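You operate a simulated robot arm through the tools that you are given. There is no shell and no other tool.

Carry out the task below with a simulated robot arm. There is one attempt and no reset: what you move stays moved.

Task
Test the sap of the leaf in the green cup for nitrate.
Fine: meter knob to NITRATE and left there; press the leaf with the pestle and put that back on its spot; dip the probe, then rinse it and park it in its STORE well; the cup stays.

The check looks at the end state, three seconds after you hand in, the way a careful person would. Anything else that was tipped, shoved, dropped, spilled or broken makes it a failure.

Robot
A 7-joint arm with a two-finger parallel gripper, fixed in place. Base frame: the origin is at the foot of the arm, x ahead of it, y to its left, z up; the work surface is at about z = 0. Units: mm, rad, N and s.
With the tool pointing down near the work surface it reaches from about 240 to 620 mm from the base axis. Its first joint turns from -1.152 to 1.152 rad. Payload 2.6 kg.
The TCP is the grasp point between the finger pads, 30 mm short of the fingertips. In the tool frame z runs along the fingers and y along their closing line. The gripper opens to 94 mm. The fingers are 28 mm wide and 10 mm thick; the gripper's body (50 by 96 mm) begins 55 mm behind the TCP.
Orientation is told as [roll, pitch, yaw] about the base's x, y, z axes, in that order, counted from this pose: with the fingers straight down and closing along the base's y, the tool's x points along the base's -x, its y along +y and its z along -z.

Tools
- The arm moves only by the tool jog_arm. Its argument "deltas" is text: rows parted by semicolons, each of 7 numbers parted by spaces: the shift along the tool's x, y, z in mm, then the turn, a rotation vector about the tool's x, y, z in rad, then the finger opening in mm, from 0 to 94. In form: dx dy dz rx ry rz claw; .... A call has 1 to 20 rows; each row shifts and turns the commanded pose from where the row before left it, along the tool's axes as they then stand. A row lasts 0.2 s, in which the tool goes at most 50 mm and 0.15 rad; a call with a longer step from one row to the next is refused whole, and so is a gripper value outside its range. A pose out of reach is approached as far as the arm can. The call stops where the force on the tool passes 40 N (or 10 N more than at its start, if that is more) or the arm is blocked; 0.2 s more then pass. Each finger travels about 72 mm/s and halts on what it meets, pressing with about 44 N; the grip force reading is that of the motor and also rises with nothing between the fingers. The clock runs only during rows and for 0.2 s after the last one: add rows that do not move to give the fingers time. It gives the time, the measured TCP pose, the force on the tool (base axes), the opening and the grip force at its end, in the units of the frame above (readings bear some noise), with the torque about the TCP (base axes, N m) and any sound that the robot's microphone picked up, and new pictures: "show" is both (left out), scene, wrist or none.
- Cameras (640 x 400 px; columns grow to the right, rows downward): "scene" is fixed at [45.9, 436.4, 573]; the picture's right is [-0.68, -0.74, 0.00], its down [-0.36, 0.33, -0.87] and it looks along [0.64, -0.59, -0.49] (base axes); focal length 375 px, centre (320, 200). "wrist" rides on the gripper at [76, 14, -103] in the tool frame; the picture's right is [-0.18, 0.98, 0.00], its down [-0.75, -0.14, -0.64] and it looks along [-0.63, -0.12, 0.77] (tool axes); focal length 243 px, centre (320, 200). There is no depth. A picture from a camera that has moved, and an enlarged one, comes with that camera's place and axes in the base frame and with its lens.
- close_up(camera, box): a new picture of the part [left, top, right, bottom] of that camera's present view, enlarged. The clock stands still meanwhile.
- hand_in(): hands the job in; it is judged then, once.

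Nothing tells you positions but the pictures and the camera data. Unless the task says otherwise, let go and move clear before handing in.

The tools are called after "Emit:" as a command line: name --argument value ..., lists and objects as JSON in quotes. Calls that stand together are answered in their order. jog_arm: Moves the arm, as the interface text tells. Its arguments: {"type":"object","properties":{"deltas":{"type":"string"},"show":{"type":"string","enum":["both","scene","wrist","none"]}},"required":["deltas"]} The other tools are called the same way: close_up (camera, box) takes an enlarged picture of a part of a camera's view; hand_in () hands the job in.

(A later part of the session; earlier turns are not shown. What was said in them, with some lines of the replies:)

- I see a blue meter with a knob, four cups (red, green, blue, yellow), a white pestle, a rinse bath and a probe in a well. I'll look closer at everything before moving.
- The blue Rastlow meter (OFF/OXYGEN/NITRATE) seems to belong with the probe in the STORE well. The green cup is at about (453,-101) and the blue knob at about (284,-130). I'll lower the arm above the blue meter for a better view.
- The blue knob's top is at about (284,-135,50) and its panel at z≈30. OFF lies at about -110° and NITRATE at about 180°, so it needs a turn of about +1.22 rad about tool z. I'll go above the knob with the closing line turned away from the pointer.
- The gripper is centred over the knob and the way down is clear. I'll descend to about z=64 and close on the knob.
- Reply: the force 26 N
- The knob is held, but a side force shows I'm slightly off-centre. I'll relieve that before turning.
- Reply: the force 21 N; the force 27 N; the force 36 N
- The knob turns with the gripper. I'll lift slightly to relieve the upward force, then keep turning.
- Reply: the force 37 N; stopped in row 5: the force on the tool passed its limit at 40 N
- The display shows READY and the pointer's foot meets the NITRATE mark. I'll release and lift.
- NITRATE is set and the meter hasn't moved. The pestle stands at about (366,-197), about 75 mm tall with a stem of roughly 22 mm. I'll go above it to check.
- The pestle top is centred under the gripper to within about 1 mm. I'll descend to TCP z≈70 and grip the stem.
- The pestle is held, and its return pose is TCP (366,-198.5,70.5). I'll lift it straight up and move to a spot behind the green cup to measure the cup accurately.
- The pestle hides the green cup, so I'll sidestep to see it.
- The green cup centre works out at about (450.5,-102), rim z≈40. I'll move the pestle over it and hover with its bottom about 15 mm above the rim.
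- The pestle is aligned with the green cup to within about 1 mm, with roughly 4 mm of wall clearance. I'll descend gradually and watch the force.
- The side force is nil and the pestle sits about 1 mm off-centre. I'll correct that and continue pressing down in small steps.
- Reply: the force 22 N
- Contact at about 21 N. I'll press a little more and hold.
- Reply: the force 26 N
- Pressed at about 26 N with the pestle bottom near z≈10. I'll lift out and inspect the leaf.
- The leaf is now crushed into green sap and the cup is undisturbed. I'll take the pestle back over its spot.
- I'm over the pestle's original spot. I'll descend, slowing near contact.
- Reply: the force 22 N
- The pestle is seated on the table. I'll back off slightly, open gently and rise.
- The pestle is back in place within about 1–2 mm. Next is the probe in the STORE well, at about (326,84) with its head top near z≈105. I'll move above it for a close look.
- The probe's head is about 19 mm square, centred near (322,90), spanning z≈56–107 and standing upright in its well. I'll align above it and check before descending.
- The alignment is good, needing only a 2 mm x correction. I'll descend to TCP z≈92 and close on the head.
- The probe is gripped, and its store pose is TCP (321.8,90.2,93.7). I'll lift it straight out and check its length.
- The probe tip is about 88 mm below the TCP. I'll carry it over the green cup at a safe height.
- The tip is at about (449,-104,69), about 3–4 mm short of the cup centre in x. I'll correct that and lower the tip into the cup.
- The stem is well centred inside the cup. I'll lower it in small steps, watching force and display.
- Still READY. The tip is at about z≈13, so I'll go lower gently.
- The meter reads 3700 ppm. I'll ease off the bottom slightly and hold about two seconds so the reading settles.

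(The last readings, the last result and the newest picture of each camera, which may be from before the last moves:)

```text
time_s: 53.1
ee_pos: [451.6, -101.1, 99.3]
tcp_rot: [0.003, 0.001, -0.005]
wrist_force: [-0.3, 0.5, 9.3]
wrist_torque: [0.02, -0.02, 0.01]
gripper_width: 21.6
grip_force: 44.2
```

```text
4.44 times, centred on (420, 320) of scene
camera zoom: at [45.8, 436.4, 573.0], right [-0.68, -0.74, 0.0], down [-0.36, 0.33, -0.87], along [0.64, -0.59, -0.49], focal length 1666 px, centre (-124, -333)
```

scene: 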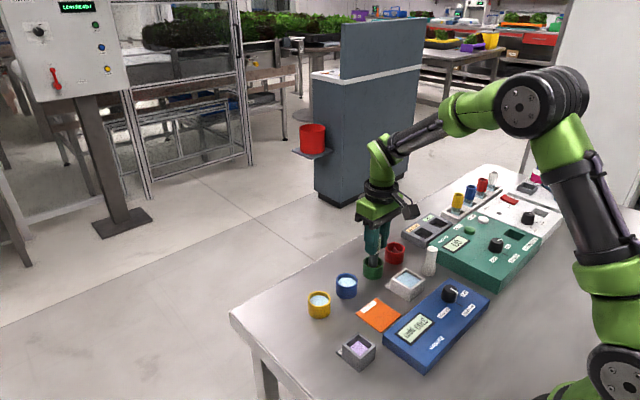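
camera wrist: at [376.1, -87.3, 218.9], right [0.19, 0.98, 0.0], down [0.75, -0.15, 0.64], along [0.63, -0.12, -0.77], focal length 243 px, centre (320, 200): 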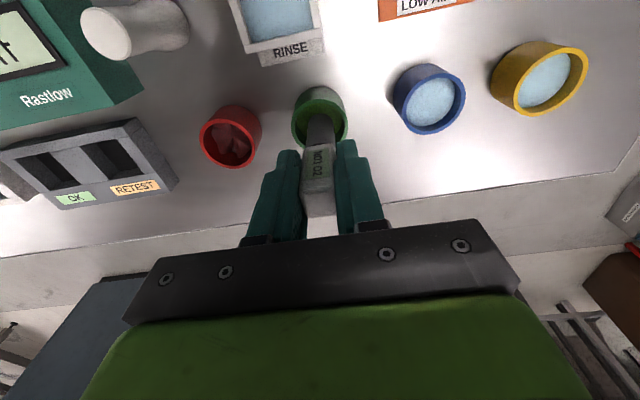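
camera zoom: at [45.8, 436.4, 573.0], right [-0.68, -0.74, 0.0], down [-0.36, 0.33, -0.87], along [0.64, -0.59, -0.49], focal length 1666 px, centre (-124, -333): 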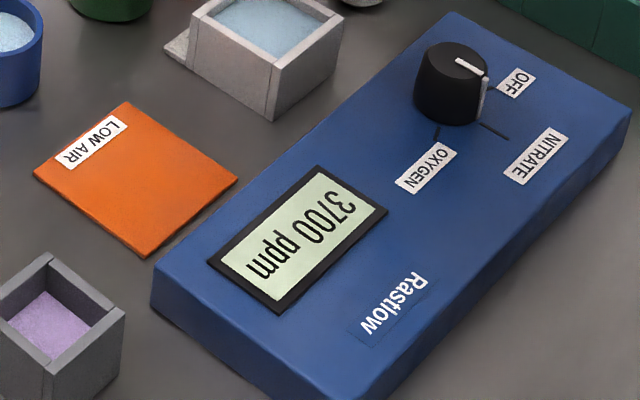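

The reading is stable at 3700 ppm. I'll lift straight out and carry the probe over the RINSE bath at about (368.5,-114).

Emit:
jog_arm --deltas "0 0 -10 0 0 0 10; 0 0 -20 0 0 0 10; 0 0 -20 0 0 0 10; 0 0 -15 0 0 0 10; 0 0 0 0 0 0 10; 27.8 -4.2 0 0 0 0 10; 27.8 -4.2 0 0 0 0 10; 27.7 -4.1 0 0 0 0 10; 0 0 0 0 0 0 10; 0 0 0 0 0 0 10"

Emit:
close_up --camera "scene" --box '[340, 215, 460, 305]'

Emit:
close_up --camera "wrist" --box '[240, 70, 400, 200]'

```text
time_s: 55.3
ee_pos: [368.0, -112.7, 164.7]
tcp_rot: [0.001, 0.0, -0.005]
wrist_force: [0.3, 0.1, -0.6]
wrist_torque: [-0.02, 0.02, -0.01]
gripper_width: 22.0
grip_force: 43.5
camera wrist: at [292.3, -98.2, 266.4], right [0.19, 0.98, 0.0], down [0.75, -0.15, 0.64], along [0.63, -0.12, -0.77], focal length 243 px, centre (320, 200)
```

scene: 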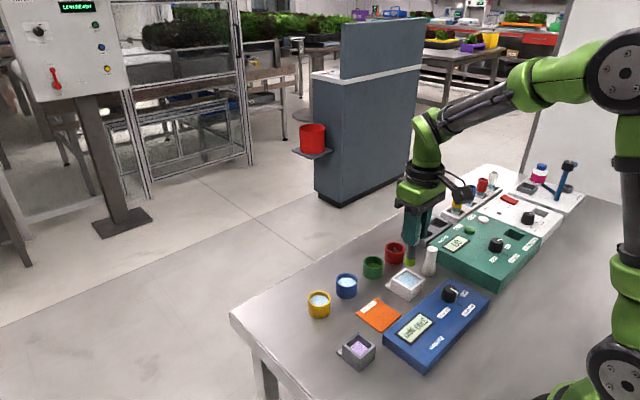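
wrist: 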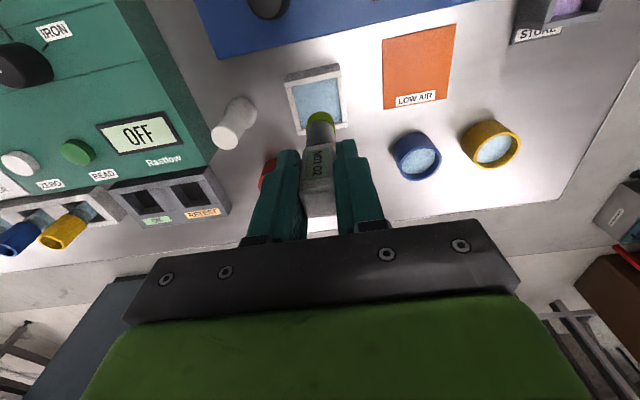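

```text
4.44 times, centred on (400, 260) of scene
camera zoom: at [45.9, 436.4, 573.0], right [-0.68, -0.74, 0.0], down [-0.36, 0.33, -0.87], along [0.64, -0.59, -0.49], focal length 1666 px, centre (-36, -67)
```

zoom: 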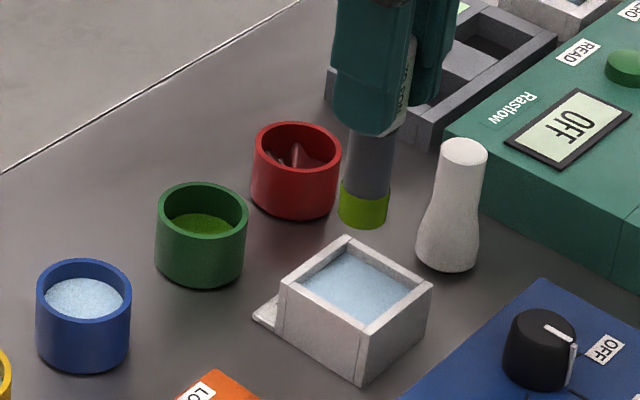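

```text
3.08 times, centred on (320, 135) of wrist
camera zoom: at [292.3, -98.2, 266.4], right [0.19, 0.98, 0.0], down [0.75, -0.15, 0.64], along [0.63, -0.12, -0.77], focal length 746 px, centre (320, 400)
```

zoom: 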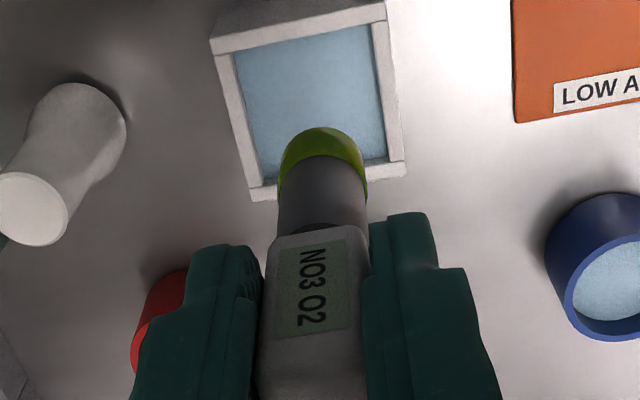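

The tip is coated with sap. It's aligned with the bath except for about 1.7 mm in y; I'll correct that and lower it well into the water.

Emit:
jog_arm --deltas "0 -1.7 15 0 0 0 10; 0 0 15 0 0 0 10; 0 0 10 0 0 0 10; 0 0 0 0 0 0 10; 0 0 0 0 0 0 10"

Emit:
close_up --camera "scene" --box '[340, 215, 460, 305]'

Emit:
close_up --camera "wrist" --box '[240, 70, 400, 200]'

```text
time_s: 56.5
ee_pos: [368.3, -114.9, 124.7]
tcp_rot: [0.001, -0.001, -0.005]
wrist_force: [0.3, -0.1, -1.3]
wrist_torque: [0.01, -0.01, 0.0]
gripper_width: 21.7
grip_force: 44.0
camera wrist: at [291.9, -99.9, 226.1], right [0.19, 0.98, 0.0], down [0.75, -0.15, 0.64], along [0.63, -0.12, -0.77], focal length 243 px, centre (320, 200)
```

scene: 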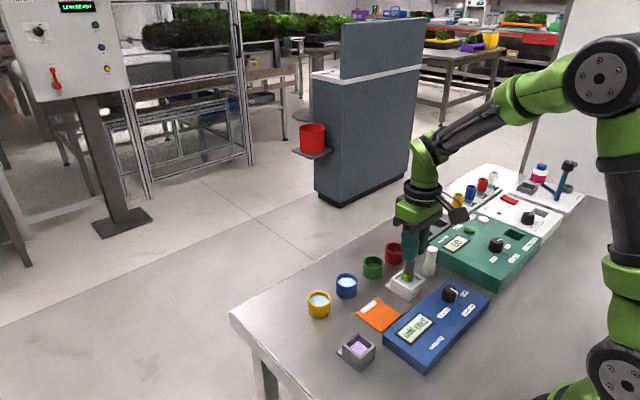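
wrist: 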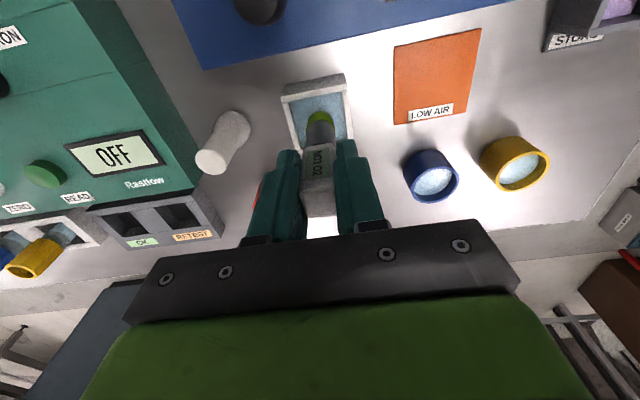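

```text
4.44 times, centred on (400, 260) of scene
camera zoom: at [45.9, 436.4, 573.0], right [-0.68, -0.74, 0.0], down [-0.36, 0.33, -0.87], along [0.64, -0.59, -0.49], focal length 1666 px, centre (-36, -67)
```

zoom: 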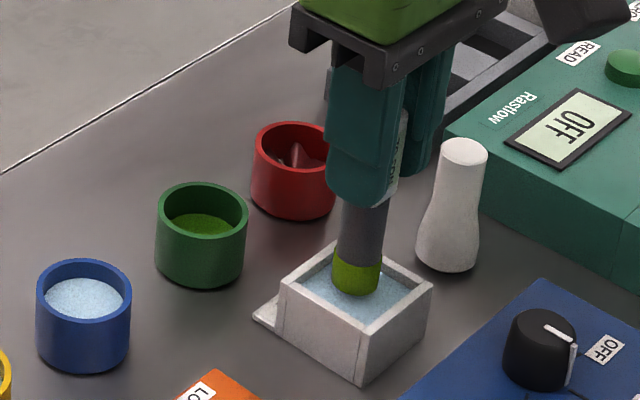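

```text
3.08 times, centred on (320, 135) of wrist
camera zoom: at [291.9, -99.9, 226.1], right [0.19, 0.98, 0.0], down [0.75, -0.15, 0.64], along [0.63, -0.12, -0.77], focal length 746 px, centre (320, 400)
```

zoom: 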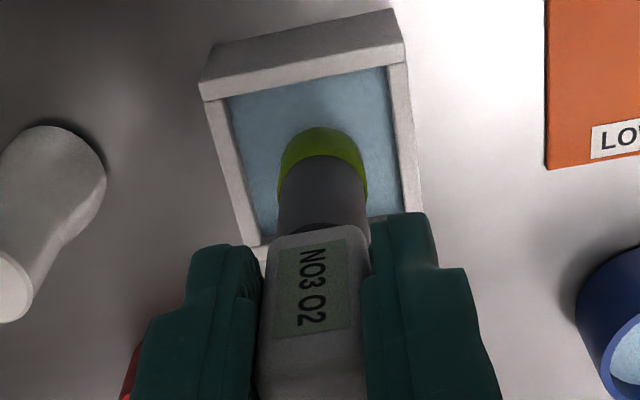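

Centred, with the tip near the water surface at about z≈36. I'll lower it further.

Emit:
jog_arm --deltas "0 0 7 0 0 0 10; 0 0 7 0 0 0 10; 0 0 6 0 0 0 10; 0 0 0 0 0 0 10; 0 0 0 0 0 0 10" --show "scene"

Emit:
close_up --camera "scene" --box '[340, 215, 460, 305]'

```text
time_s: 57.7
ee_pos: [367.9, -113.7, 105.4]
tcp_rot: [0.002, 0.0, -0.005]
wrist_force: [-0.4, -0.1, -0.4]
wrist_torque: [0.0, 0.0, 0.01]
gripper_width: 21.7
grip_force: 44.1
```

scene: 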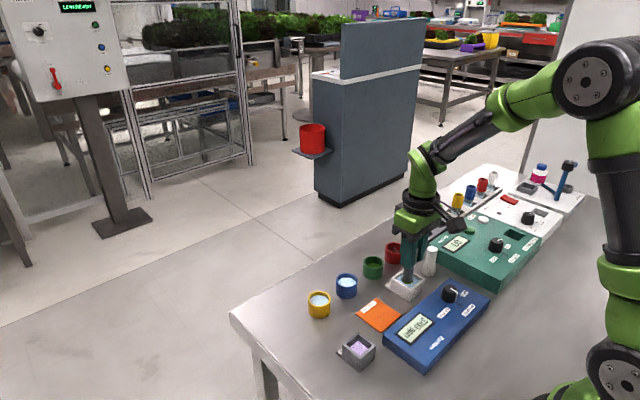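

```text
4.44 times, centred on (400, 260) of scene
camera zoom: at [45.9, 436.4, 573.0], right [-0.68, -0.74, 0.0], down [-0.36, 0.33, -0.87], along [0.64, -0.59, -0.49], focal length 1666 px, centre (-36, -67)
```

zoom: 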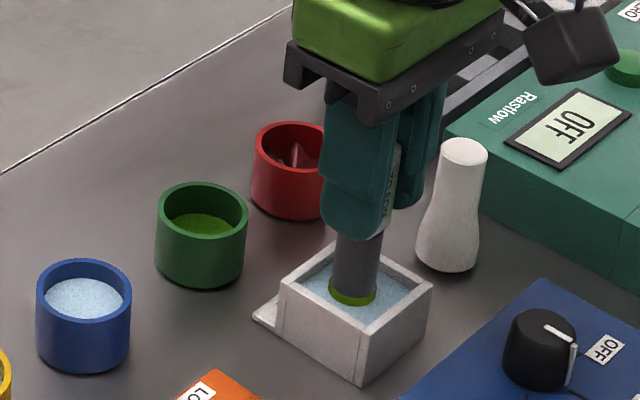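

A thin ring of sap still shows above the water, so I'll go a bit deeper, slowly.

Emit:
jog_arm --deltas "0 0 3 0 0 0 10; 0 0 2 0 0 0 10; 0 0 2 0 0 0 10; 0 0 0 0 0 0 10; 0 0 0 0 0 0 10" --show "none"

Emit:
close_up --camera "scene" --box '[340, 215, 460, 305]'

```text
time_s: 58.9
ee_pos: [369.0, -114.5, 98.2]
tcp_rot: [0.002, -0.001, -0.004]
wrist_force: [-0.1, -0.5, -1.0]
wrist_torque: [0.04, 0.01, 0.0]
gripper_width: 21.7
grip_force: 43.8
```

```text
4.44 times, centred on (400, 260) of scene
camera zoom: at [45.9, 436.4, 573.0], right [-0.68, -0.74, 0.0], down [-0.36, 0.33, -0.87], along [0.64, -0.59, -0.49], focal length 1666 px, centre (-36, -67)
```

zoom: 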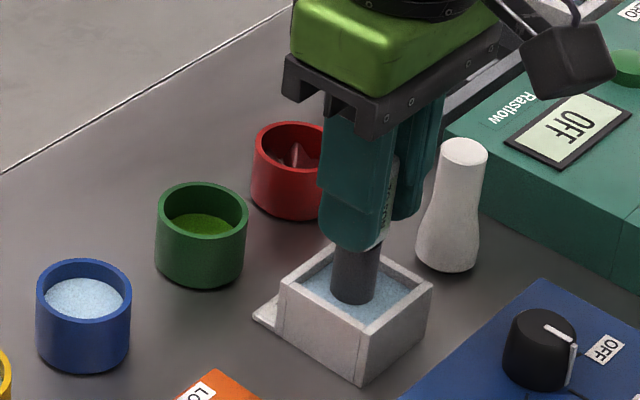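

The coated part is fully submerged. I'll swish gently within the bath, hold, then lift to inspect.

Emit:
jog_arm --deltas "3 0 0 0 0 0 10; -6 0 0 0 0 0 10; 6 0 0 0 0 0 10; -3 0 0 0 0 0 10; 0 3 0 0 0 0 10; 0 -6 0 0 0 0 10; 0 3 0 0 0 0 10; 0 0 0 0 0 0 10; 0 0 0 0 0 0 10; 0 0 0 0 0 0 10; 0 0 0 0 0 0 10; 0 0 -10 0 0 0 10; 0 0 -15 0 0 0 10; 0 0 -20 0 0 0 10; 0 0 -25 0 0 0 10; 0 0 0 0 0 0 10; 0 0 0 0 0 0 10"

Emit:
close_up --camera "scene" --box '[340, 215, 460, 305]'

Emit:
close_up --camera "wrist" --box '[240, 70, 400, 200]'

```text
time_s: 62.5
ee_pos: [368.2, -117.2, 168.0]
tcp_rot: [0.001, 0.0, -0.004]
wrist_force: [0.8, -0.6, -0.5]
wrist_torque: [0.01, 0.02, -0.02]
gripper_width: 21.9
grip_force: 43.9
camera wrist: at [292.3, -101.6, 269.1], right [0.19, 0.98, 0.0], down [0.75, -0.15, 0.64], along [0.63, -0.12, -0.77], focal length 243 px, centre (320, 200)
```

scene: 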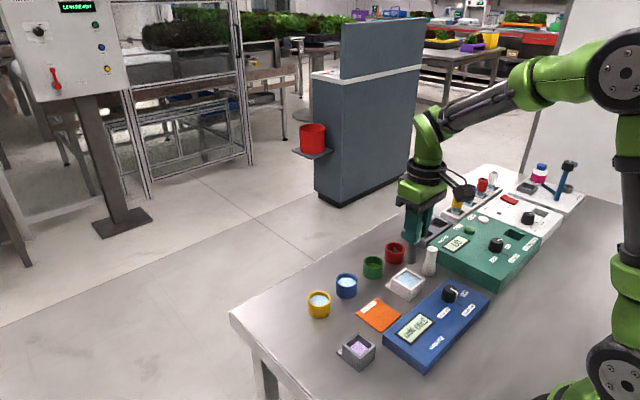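
wrist: 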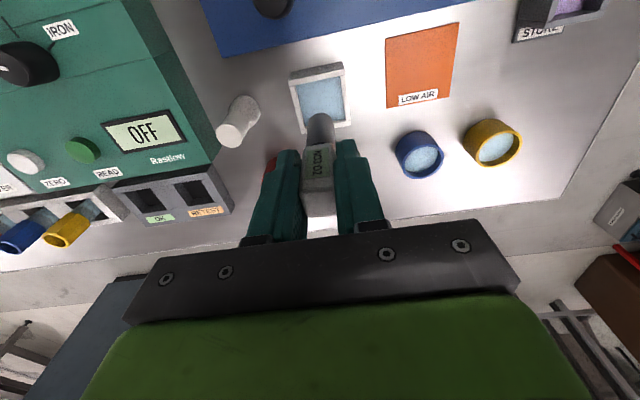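

```text
4.44 times, centred on (400, 260) of scene
camera zoom: at [45.9, 436.4, 573.0], right [-0.68, -0.74, 0.0], down [-0.36, 0.33, -0.87], along [0.64, -0.59, -0.49], focal length 1666 px, centre (-36, -67)
```

zoom: 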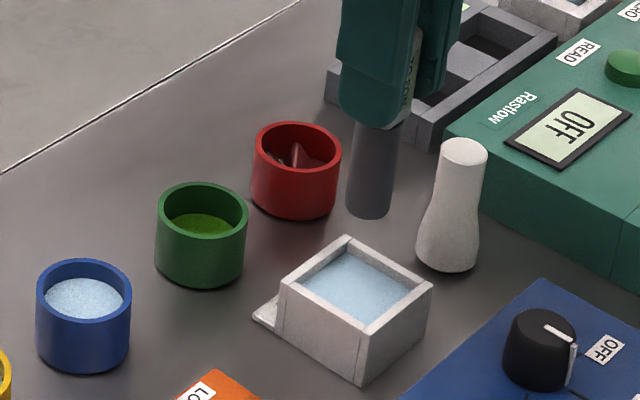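

```text
3.08 times, centred on (320, 135) of wrist
camera zoom: at [292.3, -101.6, 269.1], right [0.19, 0.98, 0.0], down [0.75, -0.15, 0.64], along [0.63, -0.12, -0.77], focal length 746 px, centre (320, 400)
```

zoom: 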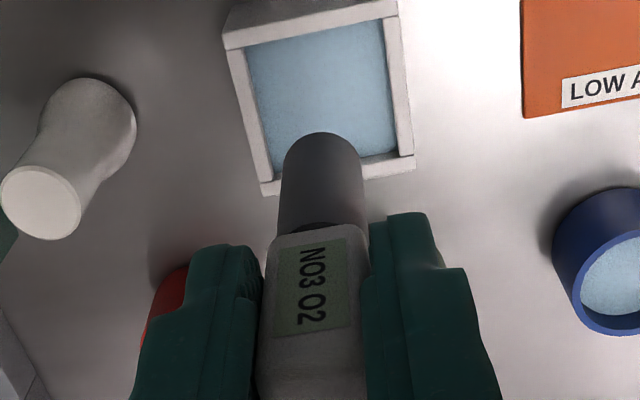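

The probe is clean. I'll carry it back over the STORE well.

Emit:
jog_arm --deltas "9.3 41.3 0 0 0 0 10; 9.3 41.3 0 0 0 0 10; 9.3 41.3 0 0 0 0 10; 9.3 41.3 0 0 0 0 10; 9.3 41.3 0 0 0 0 10; 0 0 0 0 0 0 10; 0 0 0 0 0 0 10"

Emit:
close_up --camera "scene" --box '[300, 260, 440, 375]'

Emit:
close_up --camera "wrist" --box '[240, 70, 400, 200]'

Emit:
jog_arm --deltas "0 0 0 0 0 0 10" --show "none"

```text
time_s: 64.1
ee_pos: [325.7, 91.6, 170.5]
tcp_rot: [0.003, 0.0, -0.006]
wrist_force: [-0.2, 0.4, -0.7]
wrist_torque: [-0.01, -0.01, -0.02]
gripper_width: 21.9
grip_force: 44.0
camera wrist: at [248.8, 107.3, 272.1], right [0.19, 0.98, 0.0], down [0.75, -0.15, 0.64], along [0.63, -0.12, -0.77], focal length 243 px, centre (320, 200)
```

scene: 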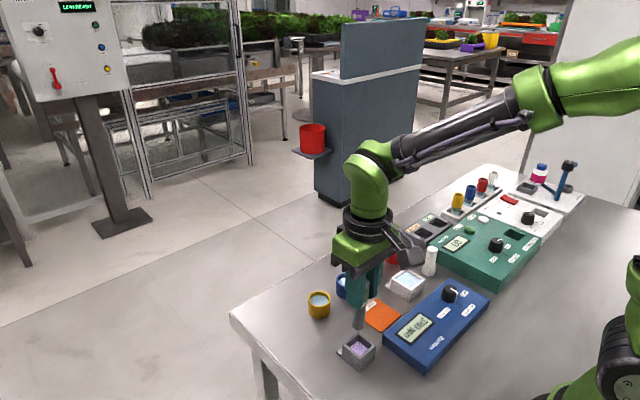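
wrist: 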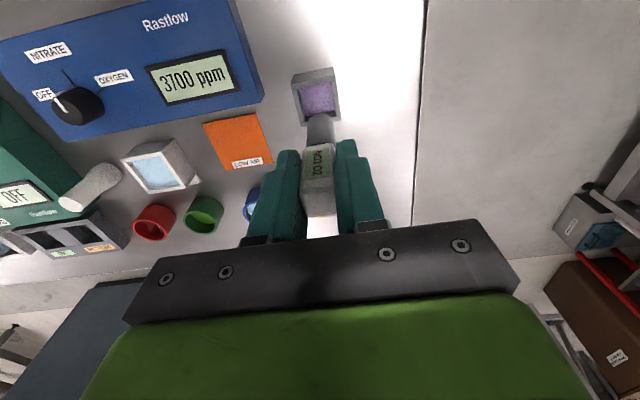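

```text
3.48 times, centred on (370, 318) of scene
camera zoom: at [45.9, 436.4, 573.0], right [-0.68, -0.74, 0.0], down [-0.36, 0.33, -0.87], along [0.64, -0.59, -0.49], focal length 1304 px, centre (146, -209)
```

zoom: 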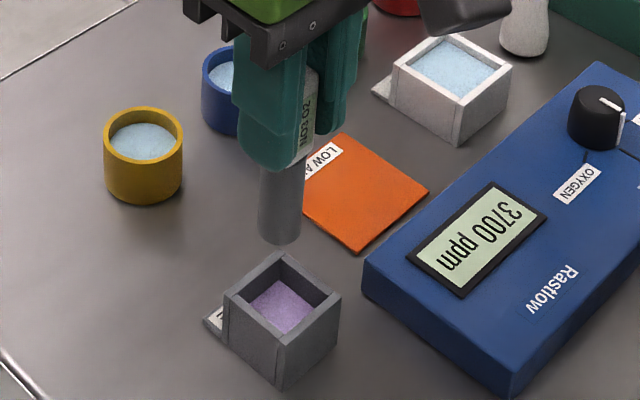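

```text
3.08 times, centred on (320, 135) of wrist
camera zoom: at [248.8, 107.3, 272.1], right [0.19, 0.98, 0.0], down [0.75, -0.15, 0.64], along [0.63, -0.12, -0.77], focal length 746 px, centre (320, 400)
```

zoom: 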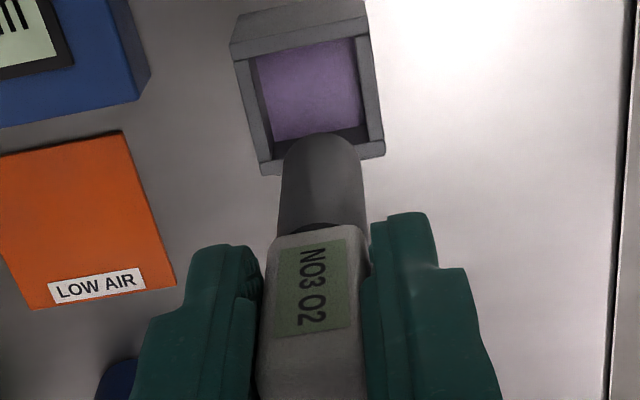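

```text
time_s: 64.5
ee_pos: [324.9, 92.1, 169.8]
tcp_rot: [0.001, 0.001, -0.006]
wrist_force: [0.4, -0.1, -0.4]
wrist_torque: [0.0, 0.01, 0.01]
gripper_width: 22.1
grip_force: 44.0
```

I'm about 3.5 mm over in x and 1.7 mm in y. I'll correct that and lower the tip to just above the well rim to check.

Emit:
jog_arm --deltas "3.5 -1.7 15 0 0 0 10; 0 0 20 0 0 0 10; 0 0 0 0 0 0 10; 0 0 0 0 0 0 10"

Emit:
close_up --camera "scene" --box '[300, 260, 440, 375]'

Emit:
close_up --camera "wrist" --box '[240, 70, 400, 200]'

```text
time_s: 65.5
ee_pos: [319.0, 90.0, 135.3]
tcp_rot: [0.002, 0.0, -0.004]
wrist_force: [-0.1, -0.6, -1.8]
wrist_torque: [0.0, 0.01, 0.0]
gripper_width: 21.7
grip_force: 43.9
camera wrist: at [243.7, 105.1, 235.9], right [0.19, 0.98, 0.0], down [0.75, -0.15, 0.64], along [0.63, -0.12, -0.77], focal length 243 px, centre (320, 200)
```

scene: 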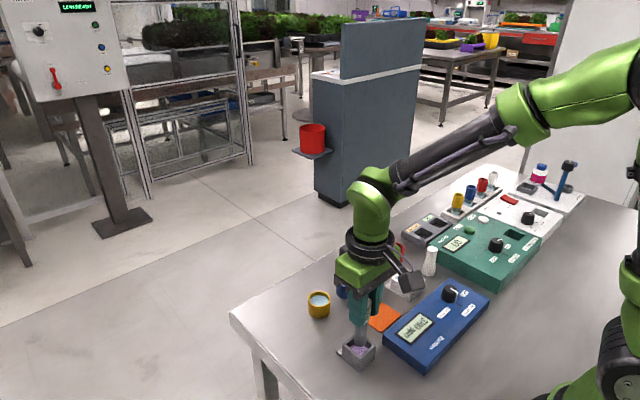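
wrist: 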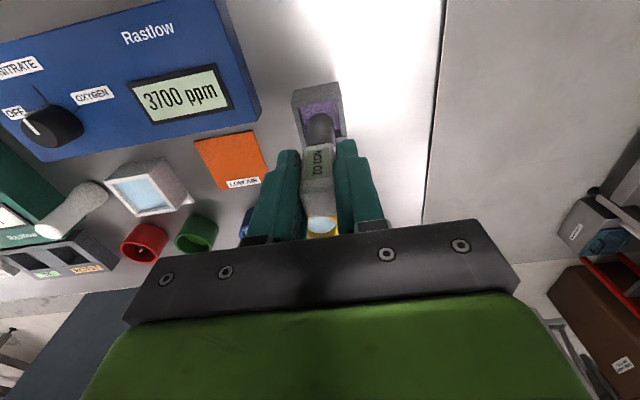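

```text
3.48 times, centred on (370, 318) of scene
camera zoom: at [45.9, 436.4, 573.0], right [-0.68, -0.74, 0.0], down [-0.36, 0.33, -0.87], along [0.64, -0.59, -0.49], focal length 1304 px, centre (146, -209)
```

zoom: 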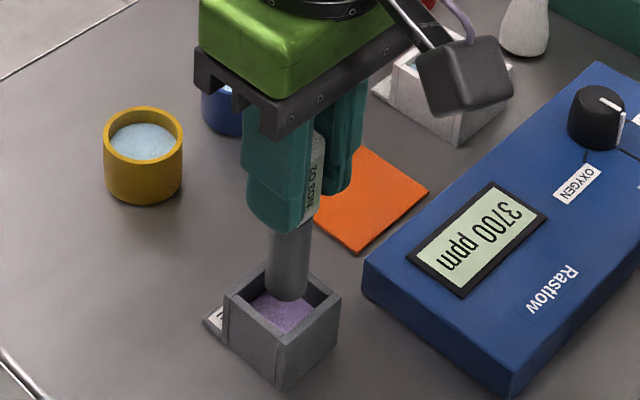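

```text
3.08 times, centred on (320, 135) of wrist
camera zoom: at [243.7, 105.1, 235.9], right [0.19, 0.98, 0.0], down [0.75, -0.15, 0.64], along [0.63, -0.12, -0.77], focal length 746 px, centre (320, 400)
```

zoom: 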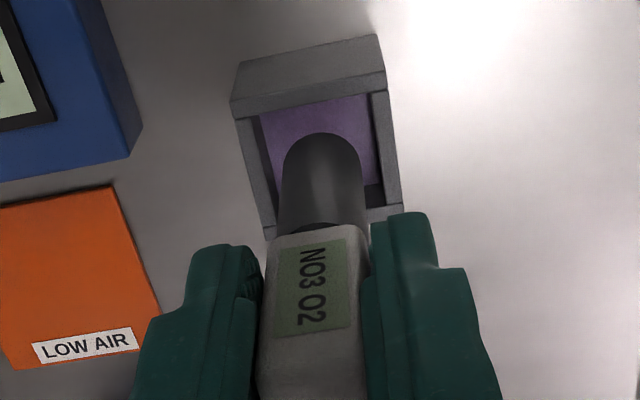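

The tip is about 2.7 mm too near in x. I'll correct that and lower it into the well.

Emit:
jog_arm --deltas "-2.7 0 5 0 0 0 10; 0 0 10 0 0 0 10; 0 0 0 0 0 0 10" --show "none"

Emit:
close_up --camera "scene" --box '[300, 260, 440, 375]'

Emit:
close_up --camera "wrist" --box '[240, 70, 400, 200]'

```text
time_s: 66.3
ee_pos: [321.9, 91.3, 120.0]
tcp_rot: [0.002, 0.0, -0.004]
wrist_force: [0.4, -0.3, -0.4]
wrist_torque: [-0.03, -0.01, 0.0]
gripper_width: 21.7
grip_force: 43.5
```

```text
3.48 times, centred on (370, 318) of scene
camera zoom: at [45.9, 436.4, 573.0], right [-0.68, -0.74, 0.0], down [-0.36, 0.33, -0.87], along [0.64, -0.59, -0.49], focal length 1304 px, centre (146, -209)
```

zoom: 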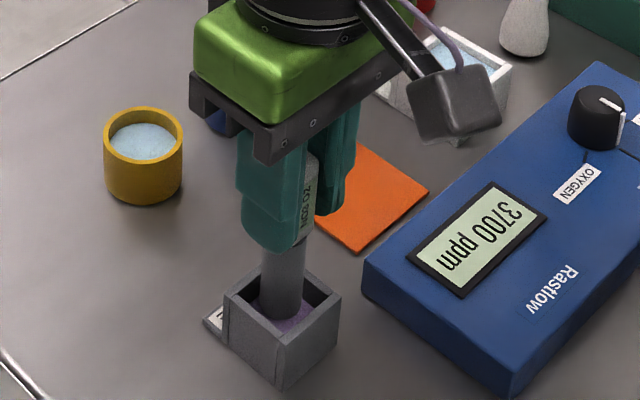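

```text
3.08 times, centred on (320, 135) of wrist
camera zoom: at [246.2, 105.3, 220.7], right [0.19, 0.98, 0.0], down [0.75, -0.15, 0.64], along [0.63, -0.12, -0.77], focal length 746 px, centre (320, 400)
```

zoom: 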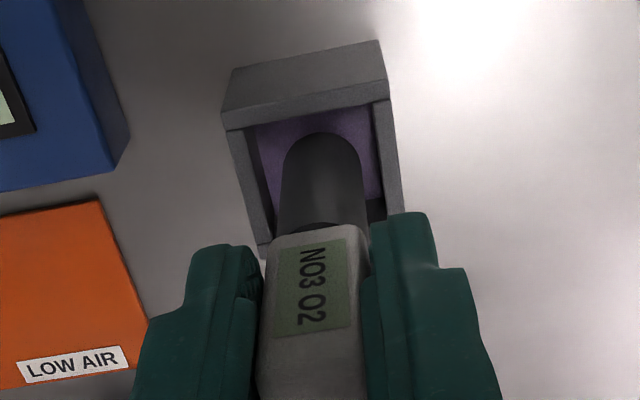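

The stem is inside the well with good clearance. I'll lower it to near its stored height, then seat it gently.

Emit:
jog_arm --deltas "0 0 10 0 0 0 10; 0 0 10 0 0 0 10; 0 0 3.5 0 0 0 10; 0 0 0 0 0 0 10; 0 0 0 0 0 0 10" --show "none"

Emit:
jog_arm --deltas "0 0 1 0 0 0 10; 0 0 0 0 0 0 10" --show "none"

Emit:
jog_arm --deltas "0 0 0.7 0 0 0 10; 0 0 0 0 0 0 10" --show "none"

```text
time_s: 67.5
ee_pos: [322.2, 90.4, 96.1]
tcp_rot: [0.003, 0.0, -0.006]
wrist_force: [-0.3, 0.3, -0.2]
wrist_torque: [0.02, 0.01, -0.01]
gripper_width: 21.9
grip_force: 44.1
```

```text
time_s: 68.1
ee_pos: [321.9, 89.2, 94.6]
tcp_rot: [0.003, 0.003, -0.006]
wrist_force: [0.3, 0.6, -0.9]
wrist_torque: [-0.03, -0.01, 0.01]
gripper_width: 21.8
grip_force: 44.1
```

```text
time_s: 68.7
ee_pos: [322.4, 89.9, 93.2]
tcp_rot: [0.002, -0.001, -0.006]
wrist_force: [-0.7, -1.4, 3.6]
wrist_torque: [-0.08, 0.06, -0.04]
gripper_width: 21.5
grip_force: 44.2
```

The tip has just touched the well floor. I'll release gently and rise straight up.

Emit:
jog_arm --deltas "0 0 0 0 0 0 20; 0 0 0 0 0 0 24; 0 0 0 0 0 0 32; 0 0 0 0 0 0 42; 0 0 0 0 0 0 46; 0 0 0 0 0 0 46; 0 0 -20 0 0 0 46; 0 0 -40 0 0 0 46; 0 0 -45 0 0 0 46; 0 0 -45 0 0 0 46; -20 0 -45 0 0 0 46; 0 0 0 0 0 0 46"

Emit:
close_up --camera "scene" --box '[320, 290, 440, 375]'

Emit:
close_up --camera "scene" --box '[290, 230, 510, 380]'

Emit:
close_up --camera "wrist" --box '[80, 0, 400, 200]'

```text
time_s: 71.3
ee_pos: [340.2, 92.3, 289.3]
tcp_rot: [0.002, 0.001, -0.006]
wrist_force: [0.3, -0.2, 0.2]
wrist_torque: [0.0, 0.0, -0.01]
gripper_width: 45.8
grip_force: 0.0
camera wrist: at [264.7, 106.6, 389.9], right [0.19, 0.98, 0.0], down [0.75, -0.15, 0.64], along [0.63, -0.12, -0.77], focal length 243 px, centre (320, 200)
```

scene: 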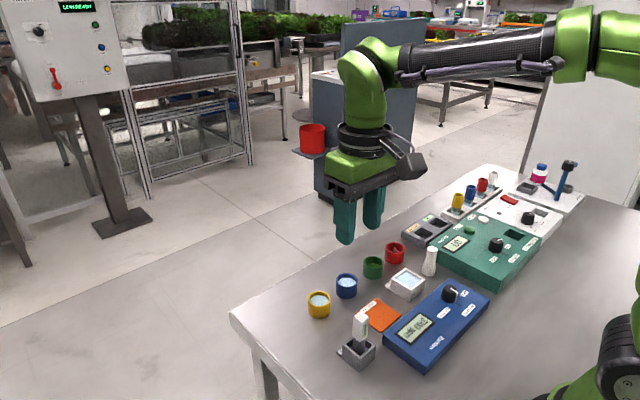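
wrist: 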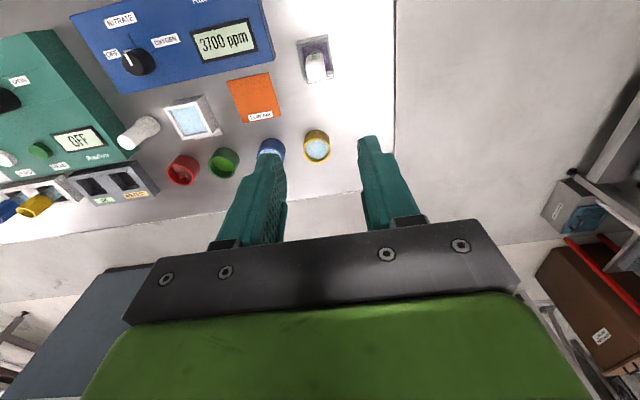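

```text
4.71 times, centred on (380, 332) of scene
camera zoom: at [45.9, 436.4, 573.0], right [-0.68, -0.74, 0.0], down [-0.36, 0.33, -0.87], along [0.64, -0.59, -0.49], focal length 1764 px, centre (38, -424)
```

zoom: 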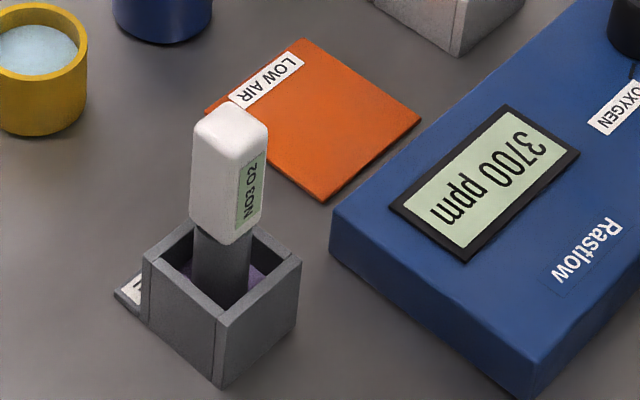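

```text
2.67 times, centred on (400, 305) of scene
camera zoom: at [45.9, 436.4, 573.0], right [-0.68, -0.74, 0.0], down [-0.36, 0.33, -0.87], along [0.64, -0.59, -0.49], focal length 1000 px, centre (107, -80)
```

zoom: 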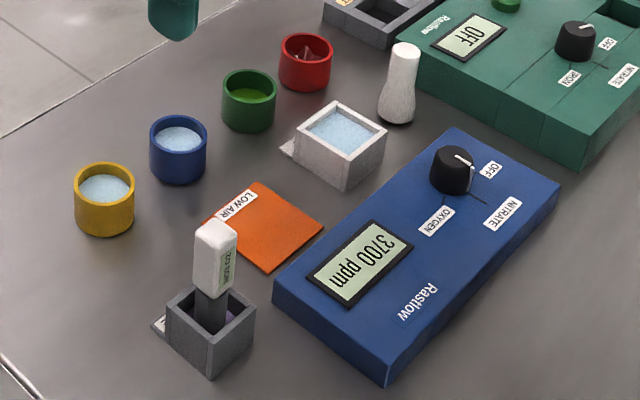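

```text
2.00 times, centred on (240, 100) of wrist
camera zoom: at [264.7, 106.6, 389.9], right [0.19, 0.98, 0.0], down [0.75, -0.15, 0.64], along [0.63, -0.12, -0.77], focal length 485 px, centre (480, 400)
```

zoom: 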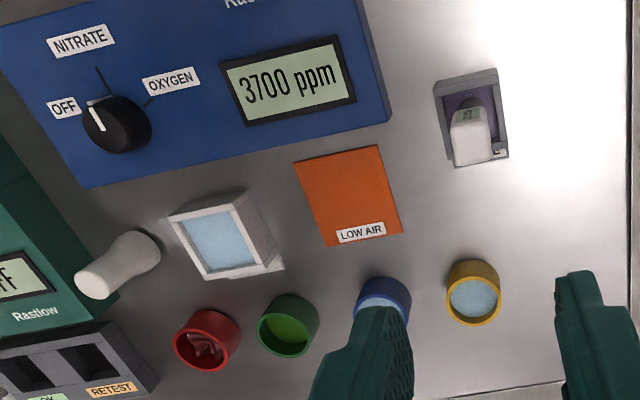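

The meter is on NITRATE showing 3700 ppm. The pestle stands on its spot, the probe is rinsed and upright in STORE, the green cup hasn't moved, and the arm is clear. Handing in.

Emit:
hand_in

```text
The job is handed in.
```

The nitrate test is done and handed in: the sap from the leaf in the green cup read a steady **3700 ppm** on the blue meter.

- **Meter:** the knob is on NITRATE and was left there. The display still showed 3700 ppm at the end.
- **Leaf and cup:** I pressed the leaf to sap with about 26 N. The green cup stayed where it was.
- **Pestle:** it is standing upright on its spot, within about 1–2 mm of where it started.
- **Probe:** I dipped it until the meter read, and it touched the cup bottom lightly (about 14 N). I then rinsed it until no sap showed and parked it upright in its STORE well.

In the last pictures nothing else looked moved, tipped or spilled. The gripper was open and well clear when I handed in.
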